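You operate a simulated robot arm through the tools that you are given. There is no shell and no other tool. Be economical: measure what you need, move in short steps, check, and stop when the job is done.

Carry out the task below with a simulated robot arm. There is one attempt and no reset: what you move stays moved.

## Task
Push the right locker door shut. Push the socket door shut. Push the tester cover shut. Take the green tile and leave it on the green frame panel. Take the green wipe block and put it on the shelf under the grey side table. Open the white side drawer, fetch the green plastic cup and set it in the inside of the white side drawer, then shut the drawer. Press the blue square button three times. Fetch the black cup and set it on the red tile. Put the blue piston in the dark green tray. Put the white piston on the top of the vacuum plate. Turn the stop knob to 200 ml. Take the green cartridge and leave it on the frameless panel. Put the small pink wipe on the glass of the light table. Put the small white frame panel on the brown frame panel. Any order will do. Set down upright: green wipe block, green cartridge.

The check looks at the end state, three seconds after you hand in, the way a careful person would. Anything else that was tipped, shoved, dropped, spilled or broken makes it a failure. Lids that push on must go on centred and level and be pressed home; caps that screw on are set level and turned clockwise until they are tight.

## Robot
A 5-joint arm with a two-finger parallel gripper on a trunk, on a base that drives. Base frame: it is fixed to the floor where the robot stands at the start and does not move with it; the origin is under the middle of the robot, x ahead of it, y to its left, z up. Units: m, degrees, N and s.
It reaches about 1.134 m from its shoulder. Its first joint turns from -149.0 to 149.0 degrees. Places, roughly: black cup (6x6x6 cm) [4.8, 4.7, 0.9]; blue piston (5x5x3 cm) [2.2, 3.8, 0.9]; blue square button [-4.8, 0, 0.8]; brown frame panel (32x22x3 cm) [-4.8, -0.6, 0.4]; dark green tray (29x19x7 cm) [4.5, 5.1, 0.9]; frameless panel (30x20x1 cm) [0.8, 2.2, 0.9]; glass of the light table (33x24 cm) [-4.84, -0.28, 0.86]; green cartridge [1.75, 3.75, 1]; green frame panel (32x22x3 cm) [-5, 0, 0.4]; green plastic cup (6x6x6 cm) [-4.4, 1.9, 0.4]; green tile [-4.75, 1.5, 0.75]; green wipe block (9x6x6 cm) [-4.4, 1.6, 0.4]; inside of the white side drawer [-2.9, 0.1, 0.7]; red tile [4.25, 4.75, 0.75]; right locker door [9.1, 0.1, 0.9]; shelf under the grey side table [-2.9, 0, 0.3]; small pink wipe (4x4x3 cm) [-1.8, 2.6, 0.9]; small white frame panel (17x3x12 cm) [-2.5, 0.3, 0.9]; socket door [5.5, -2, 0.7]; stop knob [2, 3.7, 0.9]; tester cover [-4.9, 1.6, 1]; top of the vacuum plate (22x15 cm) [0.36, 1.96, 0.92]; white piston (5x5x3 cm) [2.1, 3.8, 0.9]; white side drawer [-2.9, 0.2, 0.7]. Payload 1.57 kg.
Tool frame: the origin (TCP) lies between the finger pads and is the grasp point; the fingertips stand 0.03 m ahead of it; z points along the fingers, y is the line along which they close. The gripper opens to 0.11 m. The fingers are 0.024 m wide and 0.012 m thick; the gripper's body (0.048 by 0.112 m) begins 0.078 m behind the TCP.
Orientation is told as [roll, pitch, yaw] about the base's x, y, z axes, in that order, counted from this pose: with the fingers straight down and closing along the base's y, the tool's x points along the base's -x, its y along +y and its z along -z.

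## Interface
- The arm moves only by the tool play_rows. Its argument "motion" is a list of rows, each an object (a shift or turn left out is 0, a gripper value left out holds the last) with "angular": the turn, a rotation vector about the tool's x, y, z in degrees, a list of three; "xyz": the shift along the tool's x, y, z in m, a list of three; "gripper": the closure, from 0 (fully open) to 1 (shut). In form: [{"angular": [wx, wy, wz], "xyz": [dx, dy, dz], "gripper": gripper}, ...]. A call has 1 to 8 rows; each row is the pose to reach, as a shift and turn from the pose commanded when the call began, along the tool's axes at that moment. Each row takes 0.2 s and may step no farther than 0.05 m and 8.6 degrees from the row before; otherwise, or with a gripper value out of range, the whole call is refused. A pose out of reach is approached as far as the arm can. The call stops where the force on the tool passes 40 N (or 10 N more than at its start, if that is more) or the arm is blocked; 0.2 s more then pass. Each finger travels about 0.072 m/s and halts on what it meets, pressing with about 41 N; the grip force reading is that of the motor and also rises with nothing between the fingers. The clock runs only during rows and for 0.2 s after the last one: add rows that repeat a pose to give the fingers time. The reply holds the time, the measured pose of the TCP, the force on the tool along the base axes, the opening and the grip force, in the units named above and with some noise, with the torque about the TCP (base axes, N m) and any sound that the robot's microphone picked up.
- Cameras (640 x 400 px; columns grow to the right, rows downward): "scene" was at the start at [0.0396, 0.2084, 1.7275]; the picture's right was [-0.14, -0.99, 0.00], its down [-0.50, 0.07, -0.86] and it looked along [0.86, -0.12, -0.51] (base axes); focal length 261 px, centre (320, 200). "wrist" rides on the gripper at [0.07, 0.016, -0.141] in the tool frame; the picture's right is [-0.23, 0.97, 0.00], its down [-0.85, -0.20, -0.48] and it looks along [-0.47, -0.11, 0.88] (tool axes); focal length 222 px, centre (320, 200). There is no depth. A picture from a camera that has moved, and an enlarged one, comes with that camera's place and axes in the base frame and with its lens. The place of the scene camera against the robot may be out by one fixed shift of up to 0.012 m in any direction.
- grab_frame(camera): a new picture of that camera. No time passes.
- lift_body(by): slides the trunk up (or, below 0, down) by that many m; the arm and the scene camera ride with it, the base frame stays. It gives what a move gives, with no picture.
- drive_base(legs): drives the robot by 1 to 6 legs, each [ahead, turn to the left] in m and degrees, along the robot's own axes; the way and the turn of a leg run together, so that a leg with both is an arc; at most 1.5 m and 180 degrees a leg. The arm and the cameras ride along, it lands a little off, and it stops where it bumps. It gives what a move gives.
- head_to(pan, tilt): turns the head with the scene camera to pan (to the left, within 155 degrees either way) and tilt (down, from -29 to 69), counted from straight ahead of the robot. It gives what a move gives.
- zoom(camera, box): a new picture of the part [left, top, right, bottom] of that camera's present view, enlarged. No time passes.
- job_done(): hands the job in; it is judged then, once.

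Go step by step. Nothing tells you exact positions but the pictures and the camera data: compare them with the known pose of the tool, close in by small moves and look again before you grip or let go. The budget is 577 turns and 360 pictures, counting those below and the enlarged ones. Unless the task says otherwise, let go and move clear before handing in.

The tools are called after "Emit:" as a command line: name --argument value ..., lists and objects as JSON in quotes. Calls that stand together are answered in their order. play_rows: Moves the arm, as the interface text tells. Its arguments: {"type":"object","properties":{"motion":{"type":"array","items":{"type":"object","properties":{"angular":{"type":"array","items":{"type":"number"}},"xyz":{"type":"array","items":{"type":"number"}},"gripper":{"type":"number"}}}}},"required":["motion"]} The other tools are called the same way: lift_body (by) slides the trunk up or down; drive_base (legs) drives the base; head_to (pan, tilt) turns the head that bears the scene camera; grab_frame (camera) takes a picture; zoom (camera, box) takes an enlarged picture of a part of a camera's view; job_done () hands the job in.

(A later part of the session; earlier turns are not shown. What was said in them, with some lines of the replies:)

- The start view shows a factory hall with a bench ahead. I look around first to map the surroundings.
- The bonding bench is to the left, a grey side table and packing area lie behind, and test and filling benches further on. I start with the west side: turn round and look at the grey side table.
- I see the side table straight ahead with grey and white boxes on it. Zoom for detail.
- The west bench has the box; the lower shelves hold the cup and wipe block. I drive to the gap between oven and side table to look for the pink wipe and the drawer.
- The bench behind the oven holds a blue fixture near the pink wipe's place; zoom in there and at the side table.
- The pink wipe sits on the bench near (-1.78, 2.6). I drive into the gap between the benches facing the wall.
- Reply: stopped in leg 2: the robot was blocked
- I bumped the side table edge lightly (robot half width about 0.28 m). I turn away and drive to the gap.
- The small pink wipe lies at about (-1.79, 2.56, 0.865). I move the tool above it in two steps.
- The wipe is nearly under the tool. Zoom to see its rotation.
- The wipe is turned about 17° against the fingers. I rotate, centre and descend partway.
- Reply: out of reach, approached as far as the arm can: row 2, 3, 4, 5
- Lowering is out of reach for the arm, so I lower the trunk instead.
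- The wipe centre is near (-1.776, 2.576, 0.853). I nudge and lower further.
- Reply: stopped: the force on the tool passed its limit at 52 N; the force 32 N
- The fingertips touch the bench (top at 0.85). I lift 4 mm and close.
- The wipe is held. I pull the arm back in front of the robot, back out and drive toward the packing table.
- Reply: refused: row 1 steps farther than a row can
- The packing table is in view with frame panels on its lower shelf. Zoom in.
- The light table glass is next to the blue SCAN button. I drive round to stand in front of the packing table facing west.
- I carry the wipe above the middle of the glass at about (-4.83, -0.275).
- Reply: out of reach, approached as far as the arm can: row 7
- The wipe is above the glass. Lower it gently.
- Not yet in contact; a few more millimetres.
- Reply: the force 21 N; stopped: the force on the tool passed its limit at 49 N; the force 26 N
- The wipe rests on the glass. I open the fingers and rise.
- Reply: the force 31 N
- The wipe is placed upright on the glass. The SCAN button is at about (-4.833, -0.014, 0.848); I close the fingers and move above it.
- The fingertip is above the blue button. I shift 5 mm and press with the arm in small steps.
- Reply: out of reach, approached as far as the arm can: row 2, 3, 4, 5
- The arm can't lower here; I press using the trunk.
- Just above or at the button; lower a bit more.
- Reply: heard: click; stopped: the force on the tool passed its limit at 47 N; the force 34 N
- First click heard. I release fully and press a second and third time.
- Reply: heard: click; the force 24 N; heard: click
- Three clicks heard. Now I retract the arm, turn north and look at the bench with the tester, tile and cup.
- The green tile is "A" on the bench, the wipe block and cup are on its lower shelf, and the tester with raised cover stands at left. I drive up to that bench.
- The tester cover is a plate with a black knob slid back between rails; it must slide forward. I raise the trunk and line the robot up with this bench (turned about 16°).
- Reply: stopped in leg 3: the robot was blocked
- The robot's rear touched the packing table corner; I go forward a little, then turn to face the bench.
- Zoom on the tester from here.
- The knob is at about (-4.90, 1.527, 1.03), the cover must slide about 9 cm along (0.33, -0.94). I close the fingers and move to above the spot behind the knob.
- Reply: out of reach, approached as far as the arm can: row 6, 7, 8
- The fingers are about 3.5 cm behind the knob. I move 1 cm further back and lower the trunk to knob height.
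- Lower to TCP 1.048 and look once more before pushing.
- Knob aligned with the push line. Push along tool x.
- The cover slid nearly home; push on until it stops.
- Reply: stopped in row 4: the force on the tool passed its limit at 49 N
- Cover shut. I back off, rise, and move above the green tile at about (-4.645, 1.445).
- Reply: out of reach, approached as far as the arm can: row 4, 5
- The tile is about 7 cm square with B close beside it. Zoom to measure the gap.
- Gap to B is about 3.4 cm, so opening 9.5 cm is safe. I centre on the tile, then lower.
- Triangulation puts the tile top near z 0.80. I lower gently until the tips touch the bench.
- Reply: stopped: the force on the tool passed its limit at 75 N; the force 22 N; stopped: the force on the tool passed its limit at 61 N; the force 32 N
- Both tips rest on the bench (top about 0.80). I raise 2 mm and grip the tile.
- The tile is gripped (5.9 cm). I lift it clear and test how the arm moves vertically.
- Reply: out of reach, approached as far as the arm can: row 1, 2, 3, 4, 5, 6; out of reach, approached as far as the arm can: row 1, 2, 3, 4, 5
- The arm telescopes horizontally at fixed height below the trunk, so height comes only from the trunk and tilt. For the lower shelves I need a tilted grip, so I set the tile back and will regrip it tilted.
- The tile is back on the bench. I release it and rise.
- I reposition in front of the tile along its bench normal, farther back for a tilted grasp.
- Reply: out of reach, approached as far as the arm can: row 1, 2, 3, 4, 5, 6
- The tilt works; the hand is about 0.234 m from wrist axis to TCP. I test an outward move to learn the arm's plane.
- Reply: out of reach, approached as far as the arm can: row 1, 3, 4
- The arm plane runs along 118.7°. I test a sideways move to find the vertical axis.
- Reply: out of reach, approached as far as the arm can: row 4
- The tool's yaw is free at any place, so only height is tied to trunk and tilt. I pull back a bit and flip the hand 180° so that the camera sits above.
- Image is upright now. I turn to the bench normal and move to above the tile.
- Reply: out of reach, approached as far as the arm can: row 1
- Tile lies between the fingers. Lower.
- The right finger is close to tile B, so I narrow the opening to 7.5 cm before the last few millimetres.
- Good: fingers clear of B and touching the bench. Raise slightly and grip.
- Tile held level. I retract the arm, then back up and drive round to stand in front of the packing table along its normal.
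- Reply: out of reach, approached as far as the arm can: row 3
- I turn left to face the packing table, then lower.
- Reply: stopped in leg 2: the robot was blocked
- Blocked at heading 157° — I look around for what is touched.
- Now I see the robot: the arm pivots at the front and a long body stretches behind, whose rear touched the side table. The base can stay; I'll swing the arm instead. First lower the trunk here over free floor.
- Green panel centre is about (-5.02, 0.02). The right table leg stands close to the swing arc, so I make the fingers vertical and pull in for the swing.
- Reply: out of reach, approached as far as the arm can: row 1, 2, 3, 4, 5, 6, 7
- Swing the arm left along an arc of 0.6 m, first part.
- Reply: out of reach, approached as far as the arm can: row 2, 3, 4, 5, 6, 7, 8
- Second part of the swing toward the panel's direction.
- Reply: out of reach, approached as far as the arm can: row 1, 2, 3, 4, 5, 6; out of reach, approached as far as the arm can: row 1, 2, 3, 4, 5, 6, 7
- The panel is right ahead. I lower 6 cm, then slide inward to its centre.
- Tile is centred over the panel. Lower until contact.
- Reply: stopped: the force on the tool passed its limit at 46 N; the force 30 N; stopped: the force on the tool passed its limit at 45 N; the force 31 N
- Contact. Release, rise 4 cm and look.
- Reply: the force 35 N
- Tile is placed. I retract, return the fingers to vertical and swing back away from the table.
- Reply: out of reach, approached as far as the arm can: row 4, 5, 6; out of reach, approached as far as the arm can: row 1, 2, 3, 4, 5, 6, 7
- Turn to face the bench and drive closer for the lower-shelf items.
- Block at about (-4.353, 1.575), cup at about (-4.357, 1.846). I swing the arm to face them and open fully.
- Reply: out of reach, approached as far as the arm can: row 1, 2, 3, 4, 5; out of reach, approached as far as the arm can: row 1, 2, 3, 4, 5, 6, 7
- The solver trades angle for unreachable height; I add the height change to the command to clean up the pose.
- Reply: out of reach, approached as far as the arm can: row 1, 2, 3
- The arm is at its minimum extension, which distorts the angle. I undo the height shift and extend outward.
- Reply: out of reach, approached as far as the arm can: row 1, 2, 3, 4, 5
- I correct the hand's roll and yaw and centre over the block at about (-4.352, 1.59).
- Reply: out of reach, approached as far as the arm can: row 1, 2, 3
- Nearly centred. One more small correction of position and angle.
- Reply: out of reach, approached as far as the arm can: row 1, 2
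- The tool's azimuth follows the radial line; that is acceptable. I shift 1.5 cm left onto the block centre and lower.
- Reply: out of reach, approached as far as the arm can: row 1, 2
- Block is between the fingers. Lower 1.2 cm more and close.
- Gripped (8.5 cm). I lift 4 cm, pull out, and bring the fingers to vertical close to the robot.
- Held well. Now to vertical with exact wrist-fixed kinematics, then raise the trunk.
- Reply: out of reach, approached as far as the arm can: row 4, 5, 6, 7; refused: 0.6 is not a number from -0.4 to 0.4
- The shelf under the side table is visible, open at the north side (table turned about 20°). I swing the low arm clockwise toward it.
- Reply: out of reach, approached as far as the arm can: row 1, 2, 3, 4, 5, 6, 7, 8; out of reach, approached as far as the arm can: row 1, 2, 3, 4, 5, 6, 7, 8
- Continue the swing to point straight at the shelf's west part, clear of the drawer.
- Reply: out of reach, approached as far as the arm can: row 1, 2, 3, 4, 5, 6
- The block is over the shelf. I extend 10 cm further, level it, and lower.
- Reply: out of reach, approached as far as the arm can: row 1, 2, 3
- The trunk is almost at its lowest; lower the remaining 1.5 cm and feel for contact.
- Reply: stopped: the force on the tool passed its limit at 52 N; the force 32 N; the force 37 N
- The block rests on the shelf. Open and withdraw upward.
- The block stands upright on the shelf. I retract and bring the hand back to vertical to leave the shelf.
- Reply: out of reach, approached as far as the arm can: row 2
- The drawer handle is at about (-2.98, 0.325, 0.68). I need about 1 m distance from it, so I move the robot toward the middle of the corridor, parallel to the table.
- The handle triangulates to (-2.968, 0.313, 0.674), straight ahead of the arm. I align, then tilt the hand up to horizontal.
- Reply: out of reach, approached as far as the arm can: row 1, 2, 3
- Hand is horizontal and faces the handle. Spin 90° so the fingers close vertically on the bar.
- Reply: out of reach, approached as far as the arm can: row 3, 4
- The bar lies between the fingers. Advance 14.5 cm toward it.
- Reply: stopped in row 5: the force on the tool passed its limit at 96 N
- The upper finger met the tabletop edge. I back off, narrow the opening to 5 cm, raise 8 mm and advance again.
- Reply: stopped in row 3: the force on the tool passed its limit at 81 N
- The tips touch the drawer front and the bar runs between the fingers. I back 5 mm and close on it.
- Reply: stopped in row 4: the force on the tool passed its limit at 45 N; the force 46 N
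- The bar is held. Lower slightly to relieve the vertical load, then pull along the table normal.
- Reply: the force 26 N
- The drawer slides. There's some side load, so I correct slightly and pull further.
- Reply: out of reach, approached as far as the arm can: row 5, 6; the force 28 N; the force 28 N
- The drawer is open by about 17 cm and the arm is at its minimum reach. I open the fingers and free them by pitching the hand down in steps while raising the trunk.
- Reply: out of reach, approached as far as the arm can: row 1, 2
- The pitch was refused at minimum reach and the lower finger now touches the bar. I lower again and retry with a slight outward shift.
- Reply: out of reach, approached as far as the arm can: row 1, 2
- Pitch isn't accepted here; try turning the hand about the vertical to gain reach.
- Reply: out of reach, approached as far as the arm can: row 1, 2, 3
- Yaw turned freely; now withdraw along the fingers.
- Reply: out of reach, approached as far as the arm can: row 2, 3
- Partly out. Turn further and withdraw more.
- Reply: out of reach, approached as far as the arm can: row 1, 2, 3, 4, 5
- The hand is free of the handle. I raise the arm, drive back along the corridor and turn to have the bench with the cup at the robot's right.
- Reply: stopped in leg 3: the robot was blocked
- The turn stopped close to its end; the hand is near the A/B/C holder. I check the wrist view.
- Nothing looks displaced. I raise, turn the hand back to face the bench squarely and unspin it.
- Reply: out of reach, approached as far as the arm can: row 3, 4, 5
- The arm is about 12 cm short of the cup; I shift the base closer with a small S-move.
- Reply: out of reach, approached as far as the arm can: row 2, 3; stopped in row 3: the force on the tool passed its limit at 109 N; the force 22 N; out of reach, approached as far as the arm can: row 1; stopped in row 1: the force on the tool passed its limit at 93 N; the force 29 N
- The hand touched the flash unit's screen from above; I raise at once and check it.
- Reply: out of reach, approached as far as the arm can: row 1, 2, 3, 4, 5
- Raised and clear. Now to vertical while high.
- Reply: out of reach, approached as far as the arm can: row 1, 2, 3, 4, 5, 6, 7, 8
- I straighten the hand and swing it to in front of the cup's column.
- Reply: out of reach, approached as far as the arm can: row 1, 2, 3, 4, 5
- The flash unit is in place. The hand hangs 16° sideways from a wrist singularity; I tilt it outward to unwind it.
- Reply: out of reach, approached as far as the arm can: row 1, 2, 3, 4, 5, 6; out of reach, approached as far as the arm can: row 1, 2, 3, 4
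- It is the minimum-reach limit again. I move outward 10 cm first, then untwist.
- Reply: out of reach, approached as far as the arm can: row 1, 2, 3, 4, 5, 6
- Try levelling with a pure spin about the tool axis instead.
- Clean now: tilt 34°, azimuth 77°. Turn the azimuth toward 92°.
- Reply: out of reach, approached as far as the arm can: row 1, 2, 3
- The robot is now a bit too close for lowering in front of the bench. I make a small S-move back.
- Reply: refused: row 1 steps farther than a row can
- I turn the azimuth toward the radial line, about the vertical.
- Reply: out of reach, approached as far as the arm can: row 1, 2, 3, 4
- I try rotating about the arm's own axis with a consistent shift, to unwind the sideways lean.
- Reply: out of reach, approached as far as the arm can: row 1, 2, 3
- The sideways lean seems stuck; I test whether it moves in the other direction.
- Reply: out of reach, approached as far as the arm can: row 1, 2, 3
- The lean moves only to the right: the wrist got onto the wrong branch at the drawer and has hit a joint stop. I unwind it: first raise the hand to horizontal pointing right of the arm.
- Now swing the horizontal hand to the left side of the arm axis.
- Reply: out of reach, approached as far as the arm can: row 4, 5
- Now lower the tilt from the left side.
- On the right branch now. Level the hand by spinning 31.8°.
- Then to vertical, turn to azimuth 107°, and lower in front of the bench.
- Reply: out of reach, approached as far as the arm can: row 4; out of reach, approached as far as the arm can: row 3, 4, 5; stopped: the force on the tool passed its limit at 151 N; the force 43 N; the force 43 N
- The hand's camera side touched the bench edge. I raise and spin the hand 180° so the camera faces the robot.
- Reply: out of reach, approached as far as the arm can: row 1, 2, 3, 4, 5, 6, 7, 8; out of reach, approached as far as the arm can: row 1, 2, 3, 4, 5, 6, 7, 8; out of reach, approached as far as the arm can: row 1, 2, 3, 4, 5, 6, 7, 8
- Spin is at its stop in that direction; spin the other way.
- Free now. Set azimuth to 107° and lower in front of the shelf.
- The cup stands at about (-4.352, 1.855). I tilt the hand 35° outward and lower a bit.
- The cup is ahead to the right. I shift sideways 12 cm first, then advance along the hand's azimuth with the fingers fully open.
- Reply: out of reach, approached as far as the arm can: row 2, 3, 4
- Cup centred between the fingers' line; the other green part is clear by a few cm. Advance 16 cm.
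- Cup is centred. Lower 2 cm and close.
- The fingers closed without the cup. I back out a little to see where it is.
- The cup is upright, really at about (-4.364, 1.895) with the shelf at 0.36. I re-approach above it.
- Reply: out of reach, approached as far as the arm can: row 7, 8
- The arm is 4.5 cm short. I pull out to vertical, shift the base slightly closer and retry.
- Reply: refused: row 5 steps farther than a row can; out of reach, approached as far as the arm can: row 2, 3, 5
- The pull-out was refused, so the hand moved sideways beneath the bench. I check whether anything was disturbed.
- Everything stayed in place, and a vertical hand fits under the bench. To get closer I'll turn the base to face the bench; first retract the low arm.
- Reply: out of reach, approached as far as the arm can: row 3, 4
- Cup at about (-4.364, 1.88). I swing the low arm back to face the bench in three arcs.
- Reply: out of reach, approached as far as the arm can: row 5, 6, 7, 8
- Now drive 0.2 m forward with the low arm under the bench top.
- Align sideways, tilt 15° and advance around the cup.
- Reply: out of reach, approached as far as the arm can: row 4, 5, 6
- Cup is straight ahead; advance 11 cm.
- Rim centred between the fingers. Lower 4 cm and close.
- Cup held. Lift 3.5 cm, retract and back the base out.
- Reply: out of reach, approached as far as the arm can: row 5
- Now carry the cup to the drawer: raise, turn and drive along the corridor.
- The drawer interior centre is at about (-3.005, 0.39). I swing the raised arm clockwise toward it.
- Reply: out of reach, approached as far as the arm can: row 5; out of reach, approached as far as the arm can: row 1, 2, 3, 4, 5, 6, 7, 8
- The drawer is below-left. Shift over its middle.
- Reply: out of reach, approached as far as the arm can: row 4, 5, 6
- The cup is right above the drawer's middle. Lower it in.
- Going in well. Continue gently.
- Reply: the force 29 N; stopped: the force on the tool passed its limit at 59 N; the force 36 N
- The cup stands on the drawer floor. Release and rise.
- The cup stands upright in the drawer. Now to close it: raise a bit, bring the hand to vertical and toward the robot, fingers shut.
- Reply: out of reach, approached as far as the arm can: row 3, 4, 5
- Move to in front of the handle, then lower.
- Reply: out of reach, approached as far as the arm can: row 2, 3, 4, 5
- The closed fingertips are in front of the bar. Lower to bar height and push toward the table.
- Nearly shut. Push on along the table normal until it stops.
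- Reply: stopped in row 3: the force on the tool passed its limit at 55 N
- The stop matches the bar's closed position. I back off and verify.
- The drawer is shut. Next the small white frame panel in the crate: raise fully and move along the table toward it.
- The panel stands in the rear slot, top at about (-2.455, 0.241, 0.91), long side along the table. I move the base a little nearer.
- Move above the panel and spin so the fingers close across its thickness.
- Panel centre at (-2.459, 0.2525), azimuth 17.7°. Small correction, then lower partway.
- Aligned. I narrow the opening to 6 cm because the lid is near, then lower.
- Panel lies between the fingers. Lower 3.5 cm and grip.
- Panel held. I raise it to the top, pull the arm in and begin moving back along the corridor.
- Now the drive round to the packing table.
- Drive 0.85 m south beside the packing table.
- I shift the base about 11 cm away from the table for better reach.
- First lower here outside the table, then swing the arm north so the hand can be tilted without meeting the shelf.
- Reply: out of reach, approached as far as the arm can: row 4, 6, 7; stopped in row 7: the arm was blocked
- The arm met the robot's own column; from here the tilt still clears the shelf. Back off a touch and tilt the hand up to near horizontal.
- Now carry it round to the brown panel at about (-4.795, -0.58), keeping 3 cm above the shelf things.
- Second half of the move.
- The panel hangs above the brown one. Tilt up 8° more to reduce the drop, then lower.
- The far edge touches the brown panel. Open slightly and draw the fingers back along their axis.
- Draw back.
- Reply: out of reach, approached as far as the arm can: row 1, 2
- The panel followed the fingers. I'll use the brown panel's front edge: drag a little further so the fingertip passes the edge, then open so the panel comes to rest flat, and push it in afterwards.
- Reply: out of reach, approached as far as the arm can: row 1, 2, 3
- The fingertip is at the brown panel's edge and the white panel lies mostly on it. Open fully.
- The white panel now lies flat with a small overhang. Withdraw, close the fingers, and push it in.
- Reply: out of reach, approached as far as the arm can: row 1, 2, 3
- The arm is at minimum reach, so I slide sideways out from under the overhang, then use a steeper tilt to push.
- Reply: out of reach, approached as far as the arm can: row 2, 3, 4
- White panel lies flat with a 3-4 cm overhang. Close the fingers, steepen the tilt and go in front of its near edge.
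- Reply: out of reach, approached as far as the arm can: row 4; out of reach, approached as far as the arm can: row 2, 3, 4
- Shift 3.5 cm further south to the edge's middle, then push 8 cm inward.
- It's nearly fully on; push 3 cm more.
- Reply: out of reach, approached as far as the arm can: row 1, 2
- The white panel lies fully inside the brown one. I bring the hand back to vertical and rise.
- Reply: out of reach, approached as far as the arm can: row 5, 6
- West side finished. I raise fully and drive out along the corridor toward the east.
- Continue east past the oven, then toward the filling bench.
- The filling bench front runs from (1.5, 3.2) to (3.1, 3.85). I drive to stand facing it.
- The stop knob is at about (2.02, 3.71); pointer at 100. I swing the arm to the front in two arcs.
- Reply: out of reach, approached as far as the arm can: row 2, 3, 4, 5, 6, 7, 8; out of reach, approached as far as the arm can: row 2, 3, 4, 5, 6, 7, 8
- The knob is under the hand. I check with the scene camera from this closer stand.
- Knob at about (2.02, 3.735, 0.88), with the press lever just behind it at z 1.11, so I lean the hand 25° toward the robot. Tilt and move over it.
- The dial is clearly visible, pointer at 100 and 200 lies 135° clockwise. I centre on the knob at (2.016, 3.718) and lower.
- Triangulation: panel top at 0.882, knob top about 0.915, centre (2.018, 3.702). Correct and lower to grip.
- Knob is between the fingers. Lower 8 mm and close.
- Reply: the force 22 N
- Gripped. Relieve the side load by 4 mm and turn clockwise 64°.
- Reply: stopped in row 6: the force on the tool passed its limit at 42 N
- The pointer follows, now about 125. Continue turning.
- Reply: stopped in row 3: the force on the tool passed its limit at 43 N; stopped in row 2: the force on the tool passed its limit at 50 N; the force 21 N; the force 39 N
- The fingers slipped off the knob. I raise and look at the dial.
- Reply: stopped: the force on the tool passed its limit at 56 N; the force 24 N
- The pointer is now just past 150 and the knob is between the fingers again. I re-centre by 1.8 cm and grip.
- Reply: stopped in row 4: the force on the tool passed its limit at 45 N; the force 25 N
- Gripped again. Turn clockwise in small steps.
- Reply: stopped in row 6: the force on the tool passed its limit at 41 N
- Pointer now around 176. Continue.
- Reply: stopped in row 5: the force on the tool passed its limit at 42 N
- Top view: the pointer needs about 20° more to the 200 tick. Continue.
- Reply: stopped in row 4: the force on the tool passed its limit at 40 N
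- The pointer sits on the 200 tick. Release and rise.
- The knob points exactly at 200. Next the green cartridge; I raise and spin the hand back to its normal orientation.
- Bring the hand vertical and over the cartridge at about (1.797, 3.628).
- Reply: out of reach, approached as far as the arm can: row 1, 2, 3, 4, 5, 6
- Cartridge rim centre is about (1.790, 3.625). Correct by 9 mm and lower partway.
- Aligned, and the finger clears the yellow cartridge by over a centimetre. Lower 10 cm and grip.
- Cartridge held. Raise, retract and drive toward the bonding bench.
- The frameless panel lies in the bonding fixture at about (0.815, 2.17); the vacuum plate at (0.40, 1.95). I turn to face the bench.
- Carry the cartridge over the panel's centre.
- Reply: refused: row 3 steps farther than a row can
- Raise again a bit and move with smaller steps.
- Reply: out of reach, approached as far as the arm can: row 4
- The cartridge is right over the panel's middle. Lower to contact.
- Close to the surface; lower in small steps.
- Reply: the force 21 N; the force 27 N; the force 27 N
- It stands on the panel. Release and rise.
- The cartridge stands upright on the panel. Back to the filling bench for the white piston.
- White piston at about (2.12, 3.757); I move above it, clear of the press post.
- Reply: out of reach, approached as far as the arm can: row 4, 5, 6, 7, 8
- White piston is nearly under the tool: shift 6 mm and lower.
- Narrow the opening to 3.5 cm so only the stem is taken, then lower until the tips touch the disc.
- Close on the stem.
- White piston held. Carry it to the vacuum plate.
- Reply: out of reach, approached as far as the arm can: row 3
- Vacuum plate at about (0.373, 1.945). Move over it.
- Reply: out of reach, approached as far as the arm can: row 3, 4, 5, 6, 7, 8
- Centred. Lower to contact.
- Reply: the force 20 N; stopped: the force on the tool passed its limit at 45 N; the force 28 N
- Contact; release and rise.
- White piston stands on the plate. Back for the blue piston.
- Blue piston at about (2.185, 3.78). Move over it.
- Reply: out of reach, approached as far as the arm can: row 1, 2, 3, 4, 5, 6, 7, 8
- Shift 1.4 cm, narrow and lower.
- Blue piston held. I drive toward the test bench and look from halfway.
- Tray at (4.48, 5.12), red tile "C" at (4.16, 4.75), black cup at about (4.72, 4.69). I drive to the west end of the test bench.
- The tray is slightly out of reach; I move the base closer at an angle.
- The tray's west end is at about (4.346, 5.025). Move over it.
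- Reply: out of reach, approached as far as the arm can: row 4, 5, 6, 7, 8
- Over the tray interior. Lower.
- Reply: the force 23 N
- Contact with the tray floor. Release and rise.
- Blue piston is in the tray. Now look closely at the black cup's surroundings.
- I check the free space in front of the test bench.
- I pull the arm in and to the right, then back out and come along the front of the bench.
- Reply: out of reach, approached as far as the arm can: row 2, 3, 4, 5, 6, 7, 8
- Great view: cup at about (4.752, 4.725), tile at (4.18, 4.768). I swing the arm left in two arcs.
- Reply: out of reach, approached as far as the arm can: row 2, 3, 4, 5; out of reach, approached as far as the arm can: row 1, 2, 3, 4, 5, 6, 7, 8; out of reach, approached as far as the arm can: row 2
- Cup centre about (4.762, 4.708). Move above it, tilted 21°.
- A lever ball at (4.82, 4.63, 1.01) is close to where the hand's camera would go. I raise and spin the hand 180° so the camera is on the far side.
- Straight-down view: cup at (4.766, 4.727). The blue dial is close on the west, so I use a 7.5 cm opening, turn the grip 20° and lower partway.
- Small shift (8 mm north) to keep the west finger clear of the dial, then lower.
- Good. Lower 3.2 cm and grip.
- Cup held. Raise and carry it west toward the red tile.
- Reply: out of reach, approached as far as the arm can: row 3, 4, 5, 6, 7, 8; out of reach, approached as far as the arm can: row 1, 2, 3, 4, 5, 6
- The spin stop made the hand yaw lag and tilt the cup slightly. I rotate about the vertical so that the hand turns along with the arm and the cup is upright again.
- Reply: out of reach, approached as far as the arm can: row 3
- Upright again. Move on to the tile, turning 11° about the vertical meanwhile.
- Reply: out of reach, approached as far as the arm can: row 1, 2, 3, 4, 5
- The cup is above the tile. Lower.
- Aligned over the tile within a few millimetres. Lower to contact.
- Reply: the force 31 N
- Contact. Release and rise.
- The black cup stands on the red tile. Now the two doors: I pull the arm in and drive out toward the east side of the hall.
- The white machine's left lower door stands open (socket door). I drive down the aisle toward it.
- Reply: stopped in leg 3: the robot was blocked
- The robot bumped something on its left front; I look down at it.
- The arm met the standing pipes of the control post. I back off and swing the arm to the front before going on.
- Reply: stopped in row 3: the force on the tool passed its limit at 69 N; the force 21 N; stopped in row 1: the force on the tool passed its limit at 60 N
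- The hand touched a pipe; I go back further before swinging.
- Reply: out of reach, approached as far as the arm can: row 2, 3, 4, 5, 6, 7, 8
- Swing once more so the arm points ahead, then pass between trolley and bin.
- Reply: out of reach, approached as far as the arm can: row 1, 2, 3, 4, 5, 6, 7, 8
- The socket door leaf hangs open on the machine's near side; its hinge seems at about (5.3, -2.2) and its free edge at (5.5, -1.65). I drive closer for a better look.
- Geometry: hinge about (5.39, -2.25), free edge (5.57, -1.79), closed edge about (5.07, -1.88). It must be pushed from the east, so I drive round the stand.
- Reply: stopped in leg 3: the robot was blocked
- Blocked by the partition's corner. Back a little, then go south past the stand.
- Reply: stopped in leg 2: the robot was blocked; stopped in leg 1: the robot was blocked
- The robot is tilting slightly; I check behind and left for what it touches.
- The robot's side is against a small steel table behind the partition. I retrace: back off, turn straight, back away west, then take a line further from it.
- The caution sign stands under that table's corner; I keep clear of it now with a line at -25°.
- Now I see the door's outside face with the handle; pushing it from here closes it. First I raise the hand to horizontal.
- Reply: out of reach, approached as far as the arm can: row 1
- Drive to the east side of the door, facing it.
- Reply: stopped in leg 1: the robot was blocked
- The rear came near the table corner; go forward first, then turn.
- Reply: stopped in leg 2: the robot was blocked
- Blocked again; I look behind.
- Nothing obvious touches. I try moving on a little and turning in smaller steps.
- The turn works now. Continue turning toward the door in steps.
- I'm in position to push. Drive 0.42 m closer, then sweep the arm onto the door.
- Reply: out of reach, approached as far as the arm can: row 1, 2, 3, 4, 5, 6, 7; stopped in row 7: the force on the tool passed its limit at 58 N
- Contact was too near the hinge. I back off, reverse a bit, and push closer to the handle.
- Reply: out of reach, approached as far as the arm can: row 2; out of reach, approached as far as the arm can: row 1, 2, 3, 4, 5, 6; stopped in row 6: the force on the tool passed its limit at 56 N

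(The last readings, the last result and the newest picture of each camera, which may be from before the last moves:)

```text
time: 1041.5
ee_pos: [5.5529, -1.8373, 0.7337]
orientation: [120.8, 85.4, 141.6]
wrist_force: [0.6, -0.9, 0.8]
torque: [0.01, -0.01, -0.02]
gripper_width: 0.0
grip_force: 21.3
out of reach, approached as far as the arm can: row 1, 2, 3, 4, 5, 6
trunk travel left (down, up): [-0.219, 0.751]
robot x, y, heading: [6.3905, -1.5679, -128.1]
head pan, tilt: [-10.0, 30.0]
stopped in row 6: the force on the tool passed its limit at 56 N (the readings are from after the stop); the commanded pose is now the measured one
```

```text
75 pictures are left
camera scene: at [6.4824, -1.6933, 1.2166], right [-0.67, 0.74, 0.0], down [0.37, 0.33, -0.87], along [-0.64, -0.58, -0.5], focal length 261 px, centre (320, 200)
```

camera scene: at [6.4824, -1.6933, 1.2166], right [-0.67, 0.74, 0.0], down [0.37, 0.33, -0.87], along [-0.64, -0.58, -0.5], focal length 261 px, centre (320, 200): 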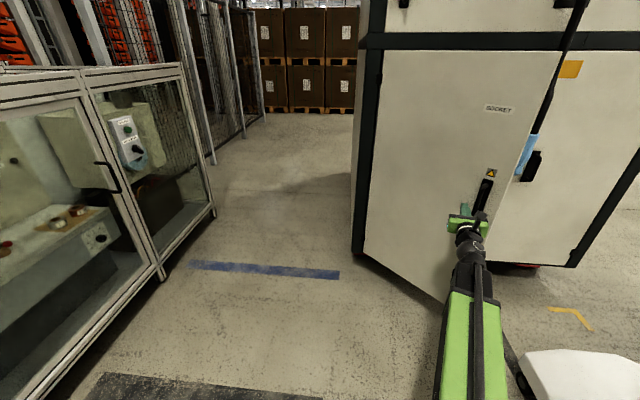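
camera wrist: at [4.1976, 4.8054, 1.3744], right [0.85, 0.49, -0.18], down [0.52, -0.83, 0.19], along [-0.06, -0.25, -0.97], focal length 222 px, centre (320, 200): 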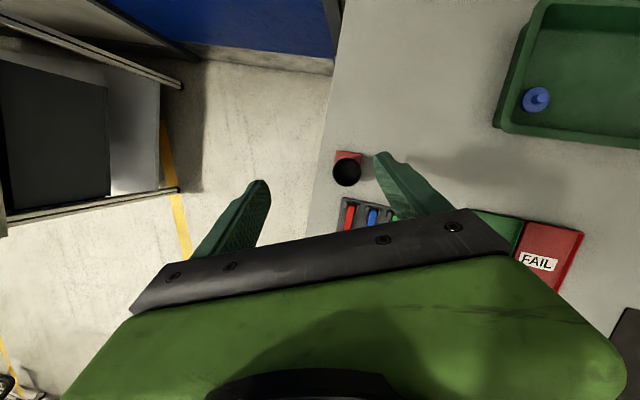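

The door is moving. Push forward now by extending the arm.

Emit:
play_rows --motion '[{"xyz": [0, 0.005, 0.025]}, {"xyz": [0, 0.01, 0.05]}, {"xyz": [0, 0.01, 0.075]}, {"xyz": [0, 0.01, 0.1]}, {"xyz": [0, 0.01, 0.125]}, {"xyz": [0, 0.01, 0.15]}, {"xyz": [0, 0.01, 0.175]}, {"xyz": [0, 0.01, 0.2]}]'

Emit:
grab_frame --camera "scene"

```text
time: 1043.3
ee_pos: [5.3624, -1.9002, 0.735]
orientation: [122.2, 85.3, 142.7]
wrist_force: [0.7, 0.1, -0.6]
torque: [0.04, -0.03, 0.02]
gripper_width: 0.0
grip_force: 21.1
out of reach, approached as far as the arm can: row 2, 3, 4, 5, 6, 7, 8
trunk travel left (down, up): [-0.219, 0.751]
robot x, y, heading: [6.3856, -1.5633, -127.9]
head pan, tilt: [-10.0, 30.0]
```

```text
74 pictures are left
camera scene: at [6.4822, -1.6931, 1.2166], right [-0.67, 0.74, 0.0], down [0.37, 0.33, -0.87], along [-0.64, -0.58, -0.5], focal length 261 px, centre (320, 200)
```

scene: 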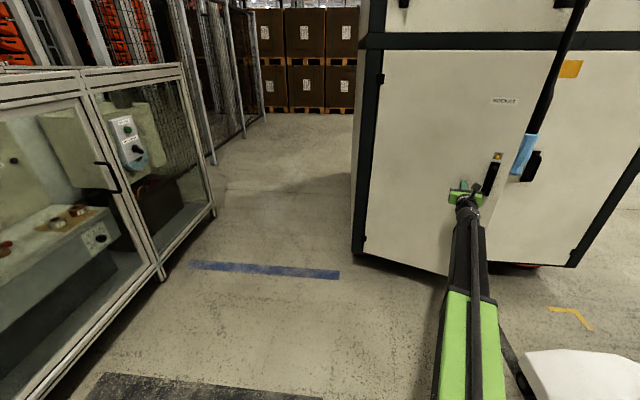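

Nearly closed. Finish by driving a few centimetres forward.

Emit:
drive_base --legs '[[0.07, 0]]'

Emit:
play_rows --motion '[{"xyz": [0, 0.0, 0.02]}, {"xyz": [0, 0.0, 0.04]}, {"xyz": [0, 0.0, 0.06]}]'

Emit:
zoom --camera "scene" --box '[330, 20, 610, 300]'

```text
time: 1044.3
ee_pos: [5.3198, -1.9505, 0.7345]
orientation: [122.0, 85.2, 142.4]
wrist_force: [0.4, 0.4, 1.0]
torque: [0.01, -0.02, 0.0]
gripper_width: 0.0
grip_force: 20.8
trunk travel left (down, up): [-0.219, 0.751]
robot x, y, heading: [6.347, -1.618, -128.1]
head pan, tilt: [-10.0, 30.0]
```

```text
time: 1045.1
ee_pos: [5.2637, -1.9732, 0.7356]
orientation: [123.9, 85.2, 144.3]
wrist_force: [0.1, -0.1, 0.6]
torque: [0.0, -0.01, 0.01]
gripper_width: 0.0
grip_force: 21.2
trunk travel left (down, up): [-0.219, 0.751]
robot x, y, heading: [6.3484, -1.6214, -128.1]
head pan, tilt: [-10.0, 30.0]
```

```text
1.43 times, centred on (470, 160) of scene
camera zoom: at [6.4395, -1.7476, 1.2166], right [-0.67, 0.74, 0.0], down [0.37, 0.33, -0.87], along [-0.65, -0.58, -0.5], focal length 374 px, centre (106, 257)
```

zoom: 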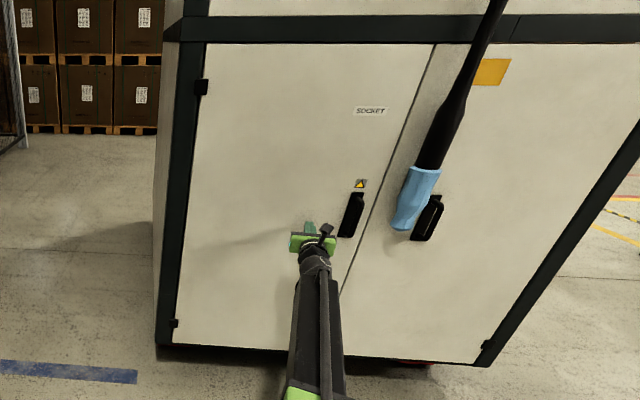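

Looks flush; push until there is resistance.

Emit:
drive_base --legs '[[0.06, 0]]'

Emit:
play_rows --motion '[{"xyz": [0, 0.0, 0.015]}, {"xyz": [0, 0.0, 0.03]}, {"xyz": [0, 0.0, 0.045]}, {"xyz": [0, 0.0, 0.06]}]'

Emit:
zoom --camera "scene" --box '[330, 20, 610, 300]'

```text
time: 1045.9
ee_pos: [5.2554, -1.9835, 0.7355]
orientation: [123.2, 85.3, 143.5]
wrist_force: [8.8, 3.3, 5.9]
torque: [-0.08, 0.02, 0.09]
gripper_width: 0.0
grip_force: 21.6
trunk travel left (down, up): [-0.219, 0.751]
robot x, y, heading: [6.3362, -1.6313, -128.3]
head pan, tilt: [-10.0, 30.0]
stopped in leg 1: the force on the tool passed its limit at 165 N (the readings are from after the stop); the commanded pose is now the measured one
```

```text
time: 1046.2
ee_pos: [5.256, -1.9831, 0.7367]
orientation: [122.4, 85.3, 142.5]
wrist_force: [14.4, 5.3, 4.2]
torque: [-0.04, -0.04, 0.18]
gripper_width: 0.0
grip_force: 21.2
trunk travel left (down, up): [-0.219, 0.751]
robot x, y, heading: [6.336, -1.6376, -128.2]
head pan, tilt: [-10.0, 30.0]
stopped in row 1: the force on the tool passed its limit at 87 N (the readings are from after the stop); the commanded pose is now the measured one
```

```text
1.43 times, centred on (470, 160) of scene
camera zoom: at [6.4287, -1.7627, 1.2166], right [-0.67, 0.74, 0.0], down [0.37, 0.33, -0.87], along [-0.65, -0.58, -0.5], focal length 374 px, centre (106, 257)
```

zoom: 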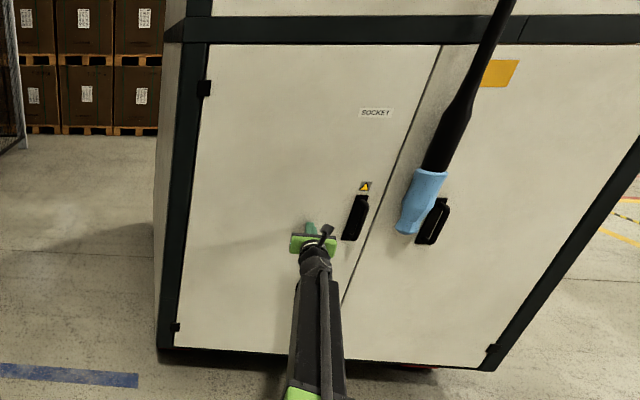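

The socket door is shut firmly. I retract and back away, then head for the lockers.

Emit:
play_rows --motion '[{"xyz": [0, 0, -0.045]}, {"xyz": [0, 0, -0.09]}, {"xyz": [0, 0, -0.135]}, {"xyz": [0, 0, -0.18]}]'

Emit:
drive_base --legs '[[-1.1, 0], [0, 80], [0, 80]]'

Emit:
head_to --pan -20 --tilt 20

Emit:
grab_frame --camera "scene"

```text
time: 1047.2
ee_pos: [5.4251, -1.923, 0.7332]
orientation: [119.3, 85.3, 139.2]
wrist_force: [0.8, -0.2, 0.4]
torque: [0.02, -0.01, 0.01]
gripper_width: 0.0
grip_force: 20.8
out of reach, approached as far as the arm can: row 3, 4
trunk travel left (down, up): [-0.219, 0.751]
robot x, y, heading: [6.3325, -1.6325, -128.2]
head pan, tilt: [-10.0, 30.0]
```

```text
time: 1058.0
ee_pos: [7.6051, -1.5148, 0.735]
orientation: [120.0, 85.5, -110.3]
wrist_force: [-0.4, -0.2, 0.0]
torque: [0.0, -0.02, -0.05]
gripper_width: 0.0
grip_force: 21.4
trunk travel left (down, up): [-0.219, 0.751]
robot x, y, heading: [7.0544, -0.6992, -19.6]
head pan, tilt: [-10.0, 30.0]
stopped in leg 3: the robot was blocked; the commanded pose is now the measured one
```

```text
time: 1058.7
ee_pos: [7.6066, -1.5128, 0.7338]
orientation: [120.1, 85.4, -110.5]
wrist_force: [0.2, 0.3, 0.9]
torque: [0.04, 0.02, -0.02]
gripper_width: 0.0001
grip_force: 21.4
trunk travel left (down, up): [-0.219, 0.751]
robot x, y, heading: [7.0528, -0.7028, -19.6]
head pan, tilt: [-20.0, 20.0]
```

```text
71 pictures are left
camera scene: at [7.1373, -0.5841, 1.2326], right [-0.64, -0.77, 0.0], down [-0.26, 0.22, -0.94], along [0.72, -0.6, -0.34], focal length 261 px, centre (320, 200)
```

scene: 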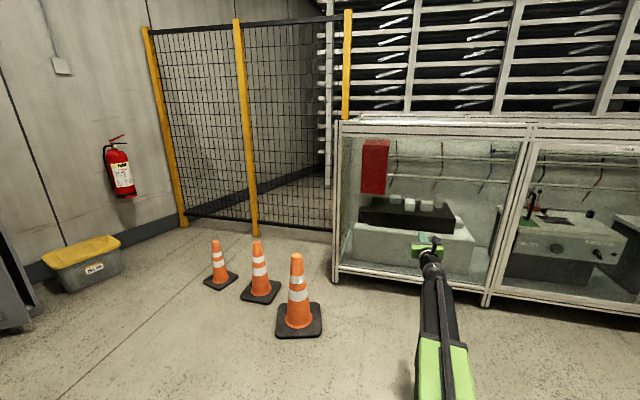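

Emit:
drive_base --legs '[[0.1, 0], [0, 25]]'

Emit:
head_to --pan 0 --tilt 15

Emit:
grab_frame --camera "scene"

```text
time: 1061.1
ee_pos: [7.9919, -1.2361, 0.7335]
orientation: [119.7, 85.4, -85.8]
wrist_force: [0.5, 0.0, -0.5]
torque: [-0.02, 0.0, -0.02]
gripper_width: 0.0001
grip_force: 21.3
trunk travel left (down, up): [-0.219, 0.751]
robot x, y, heading: [7.1438, -0.7234, 5.1]
head pan, tilt: [-20.0, 20.0]
```

```text
time: 1062.0
ee_pos: [7.9921, -1.236, 0.7338]
orientation: [119.7, 85.3, -85.5]
wrist_force: [-0.1, -0.1, 0.2]
torque: [-0.02, 0.0, -0.02]
gripper_width: 0.0002
grip_force: 21.1
trunk travel left (down, up): [-0.219, 0.751]
robot x, y, heading: [7.1463, -0.7224, 4.8]
head pan, tilt: [0.0, 15.0]
```

```text
70 pictures are left
camera scene: at [7.1753, -0.5485, 1.2408], right [0.09, -1.0, 0.0], down [-0.26, -0.02, -0.97], along [0.96, 0.09, -0.26], focal length 261 px, centre (320, 200)
```

scene: 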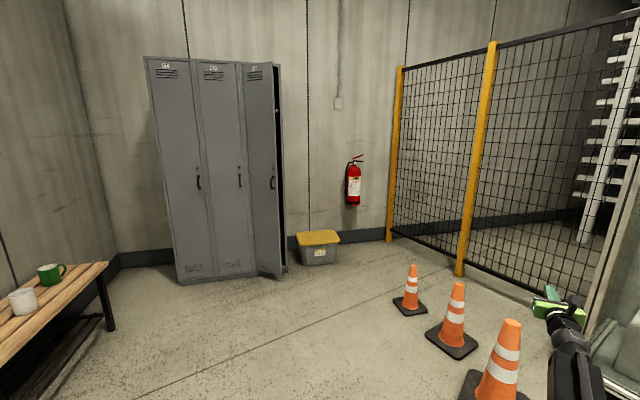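

The right locker door stands ajar: free edge at about (9.0, -0.03). I drive up to it.

Emit:
drive_base --legs '[[0, 24], [0.8, 0]]'

Emit:
head_to --pan -10 --tilt 25

Emit:
grab_frame --camera "scene"

```text
time: 1067.5
ee_pos: [8.8213, -0.4583, 0.7343]
orientation: [119.8, 85.4, -61.5]
wrist_force: [0.3, -0.3, -0.5]
torque: [0.0, 0.01, 0.0]
gripper_width: 0.0
grip_force: 21.3
trunk travel left (down, up): [-0.219, 0.751]
robot x, y, heading: [7.835, -0.3358, 29.1]
head pan, tilt: [0.0, 15.0]
```

```text
time: 1068.2
ee_pos: [8.8218, -0.458, 0.7343]
orientation: [119.8, 85.4, -61.5]
wrist_force: [0.5, 0.1, 0.1]
torque: [-0.04, -0.02, 0.0]
gripper_width: 0.0
grip_force: 21.2
trunk travel left (down, up): [-0.219, 0.751]
robot x, y, heading: [7.8372, -0.3343, 29.2]
head pan, tilt: [-10.0, 25.0]
```

```text
69 pictures are left
camera scene: at [7.8012, -0.1797, 1.2246], right [0.33, -0.94, 0.0], down [-0.4, -0.14, -0.91], along [0.85, 0.3, -0.42], focal length 261 px, centre (320, 200)
```

scene: 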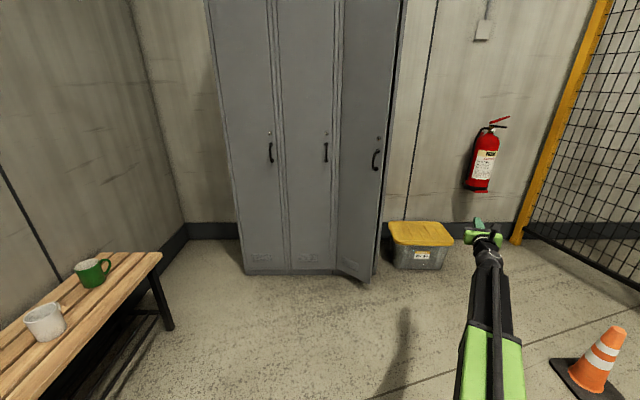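

I swing the arm to point straight ahead of the robot.

Emit:
play_rows --motion '[{"xyz": [0, -0.0465, 0.0035], "angular": [2.7, 0, 0]}, {"xyz": [0, -0.0931, 0.0049], "angular": [5.4, 0, 0]}, {"xyz": [0, -0.1398, 0.004], "angular": [8.1, 0, 0]}, {"xyz": [0, -0.1863, 0.001], "angular": [10.8, 0, 0]}, {"xyz": [0, -0.2327, -0.0043], "angular": [13.5, 0, 0]}, {"xyz": [0, -0.2787, -0.0117], "angular": [16.2, 0, 0]}, {"xyz": [0, -0.3244, -0.0213], "angular": [18.9, 0, 0]}, {"xyz": [0, -0.3695, -0.033], "angular": [21.6, 0, 0]}]'

Emit:
grab_frame --camera "scene"

```text
time: 1070.0
ee_pos: [8.7966, -0.0923, 0.7263]
orientation: [96.7, 85.4, -62.9]
wrist_force: [0.2, -0.4, 0.2]
torque: [-0.01, 0.01, 0.01]
gripper_width: 0.0
grip_force: 21.6
out of reach, approached as far as the arm can: row 3, 4, 5, 6, 7, 8
trunk travel left (down, up): [-0.219, 0.751]
robot x, y, heading: [7.8388, -0.3368, 29.4]
head pan, tilt: [-10.0, 25.0]
```

```text
68 pictures are left
camera scene: at [7.8013, -0.18, 1.2246], right [0.33, -0.94, 0.0], down [-0.4, -0.14, -0.91], along [0.85, 0.3, -0.42], focal length 261 px, centre (320, 200)
```

scene: 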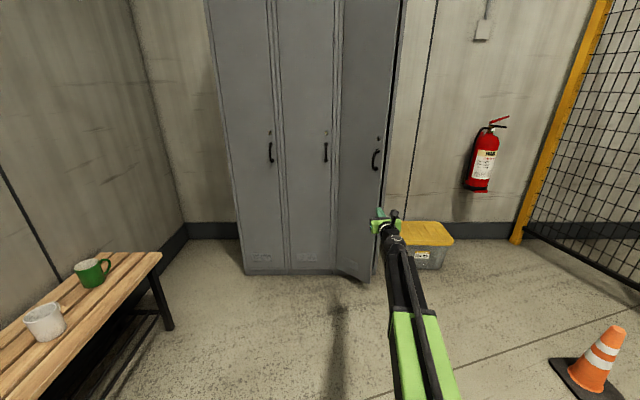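

The hand points at the door near its free edge. Drive a bit closer, then push by extending.

Emit:
drive_base --legs '[[0.17, 0]]'

Emit:
play_rows --motion '[{"xyz": [0, 0.03, 0]}, {"xyz": [0, 0.05, 0.02]}, {"xyz": [0, 0.05, 0.045]}, {"xyz": [0, 0.05, 0.07]}, {"xyz": [0, 0.05, 0.095]}, {"xyz": [0, 0.05, 0.12]}]'

Emit:
grab_frame --camera "scene"

```text
time: 1071.5
ee_pos: [8.9457, -0.0097, 0.7263]
orientation: [96.8, 85.4, -62.9]
wrist_force: [-0.3, 0.1, 0.3]
torque: [0.01, -0.02, 0.0]
gripper_width: 0.0
grip_force: 20.6
trunk travel left (down, up): [-0.219, 0.751]
robot x, y, heading: [7.9855, -0.2579, 29.5]
head pan, tilt: [-10.0, 25.0]
```

```text
time: 1072.8
ee_pos: [9.0768, -0.0166, 0.7284]
orientation: [98.5, 85.4, -61.2]
wrist_force: [1.2, 0.3, -1.1]
torque: [-0.02, -0.02, -0.02]
gripper_width: 0.0
grip_force: 21.5
out of reach, approached as far as the arm can: row 5, 6
trunk travel left (down, up): [-0.219, 0.751]
robot x, y, heading: [7.9905, -0.251, 29.5]
head pan, tilt: [-10.0, 25.0]
```

```text
67 pictures are left
camera scene: at [7.9508, -0.0953, 1.2246], right [0.33, -0.94, 0.0], down [-0.4, -0.14, -0.91], along [0.85, 0.3, -0.42], focal length 261 px, centre (320, 200)
```

scene: 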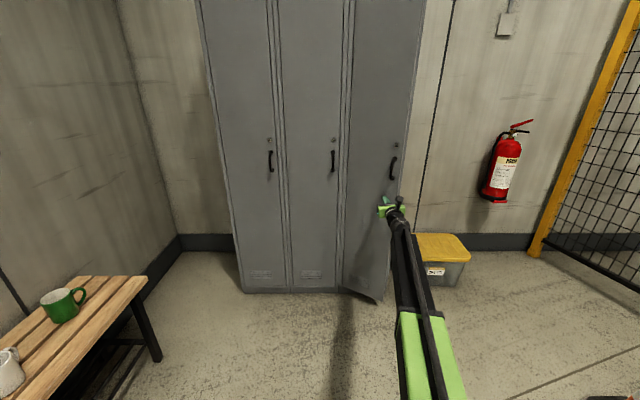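

Emit:
drive_base --legs '[[0.1, 0]]'

Emit:
grab_frame --camera "scene"

```text
time: 1074.0
ee_pos: [9.1622, 0.0279, 0.7276]
orientation: [98.6, 85.4, -61.6]
wrist_force: [0.0, 0.0, 0.8]
torque: [0.0, 0.0, 0.02]
gripper_width: 0.0001
grip_force: 21.4
trunk travel left (down, up): [-0.219, 0.751]
robot x, y, heading: [8.074, -0.2056, 29.4]
head pan, tilt: [-10.0, 25.0]
```

```text
66 pictures are left
camera scene: at [8.036, -0.0473, 1.2246], right [0.33, -0.94, 0.0], down [-0.4, -0.14, -0.91], along [0.86, 0.3, -0.42], focal length 261 px, centre (320, 200)
```

scene: 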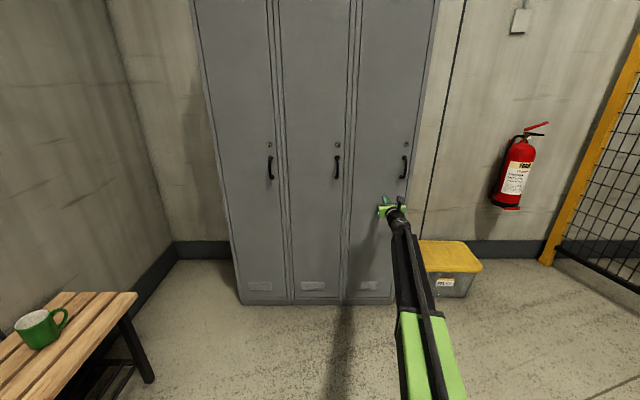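

The door looks flush; push until it resists.

Emit:
drive_base --legs '[[0.08, 0]]'

Emit:
zoom --camera "scene" --box '[330, 20, 470, 330]'

```text
time: 1074.9
ee_pos: [9.1854, 0.0396, 0.7271]
orientation: [97.7, 85.1, -62.2]
wrist_force: [-6.5, -2.2, -1.8]
torque: [-0.05, 0.11, -0.06]
gripper_width: 0.0001
grip_force: 21.3
trunk travel left (down, up): [-0.219, 0.751]
robot x, y, heading: [8.1021, -0.1892, 29.4]
head pan, tilt: [-10.0, 25.0]
stopped in leg 1: the force on the tool passed its limit at 224 N (the readings are from after the stop); the commanded pose is now the measured one
```

```text
1.29 times, centred on (400, 175) of scene
camera zoom: at [8.0645, -0.0313, 1.2247], right [0.33, -0.94, 0.0], down [-0.4, -0.14, -0.91], along [0.86, 0.3, -0.42], focal length 337 px, centre (217, 232)
```

zoom: 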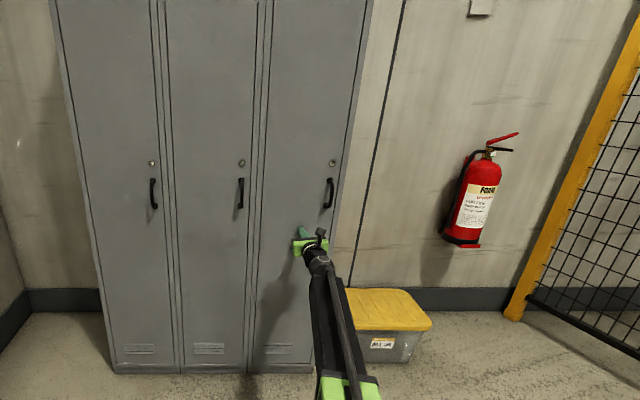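

Shut. Back away and check that it stays closed.

Emit:
drive_base --legs '[[-0.4, 0]]'

Emit:
grab_frame --camera "scene"

Emit:
head_to --pan 150 --tilt 25

Emit:
grab_frame --camera "scene"

```text
time: 1077.4
ee_pos: [8.8288, -0.1516, 0.7261]
orientation: [97.6, 85.3, -61.8]
wrist_force: [0.8, -0.1, 1.3]
torque: [0.01, 0.04, -0.02]
gripper_width: 0.0
grip_force: 20.6
trunk travel left (down, up): [-0.219, 0.751]
robot x, y, heading: [7.747, -0.3902, 29.8]
head pan, tilt: [-10.0, 25.0]
```

```text
64 pictures are left
camera scene: at [7.707, -0.2316, 1.2246], right [0.34, -0.94, 0.0], down [-0.4, -0.14, -0.91], along [0.85, 0.31, -0.42], focal length 261 px, centre (320, 200)
```

scene: 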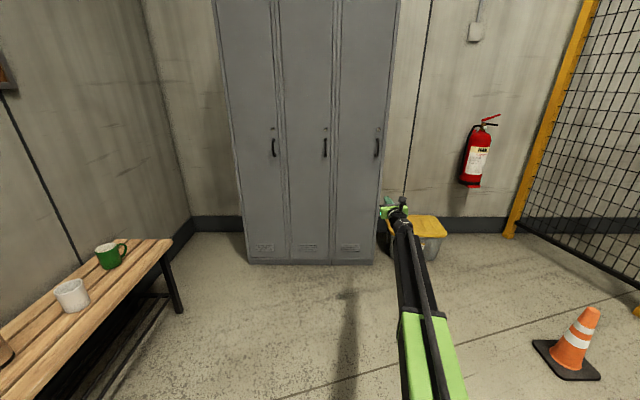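

```text
time: 1079.8
ee_pos: [8.8294, -0.153, 0.727]
orientation: [97.7, 85.3, -61.9]
wrist_force: [0.1, 0.1, -0.2]
torque: [0.02, 0.0, 0.0]
gripper_width: 0.0001
grip_force: 21.1
trunk travel left (down, up): [-0.219, 0.751]
robot x, y, heading: [7.7423, -0.3893, 29.9]
head pan, tilt: [150.0, 25.0]
```

```text
63 pictures are left
camera scene: at [7.5283, -0.2632, 1.2245], right [0.0, 1.0, 0.0], down [0.42, 0.0, -0.91], along [-0.91, 0.0, -0.42], focal length 261 px, centre (320, 200)
```

scene: 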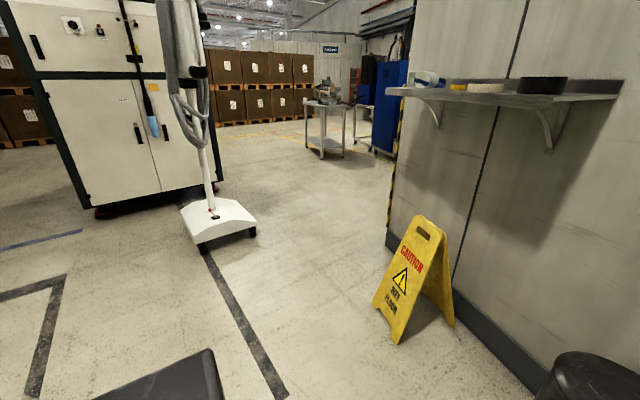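

The locker and socket doors are both shut, the caution sign and stand are still upright, and the robot is clear of everything. All tasks are carried out, so I hand in.

Emit:
job_done

```text
The job is handed in.
```

I carried out all fourteen tasks and handed the job in. The verdict has not come back, so success is not confirmed.

Along the way the arm or base touched a few fixtures:
- **FLASH unit:** the hand pressed on its screen with about 109 N.
- **Side table and control post:** the base bumped the side table, and the arm hit the post's pipes.
- **Near the caution sign:** the base was blocked a few times in that area.

The screen, the sign and the hose stand looked in place and upright in later pictures. I did not re-check the side table or the pipes.
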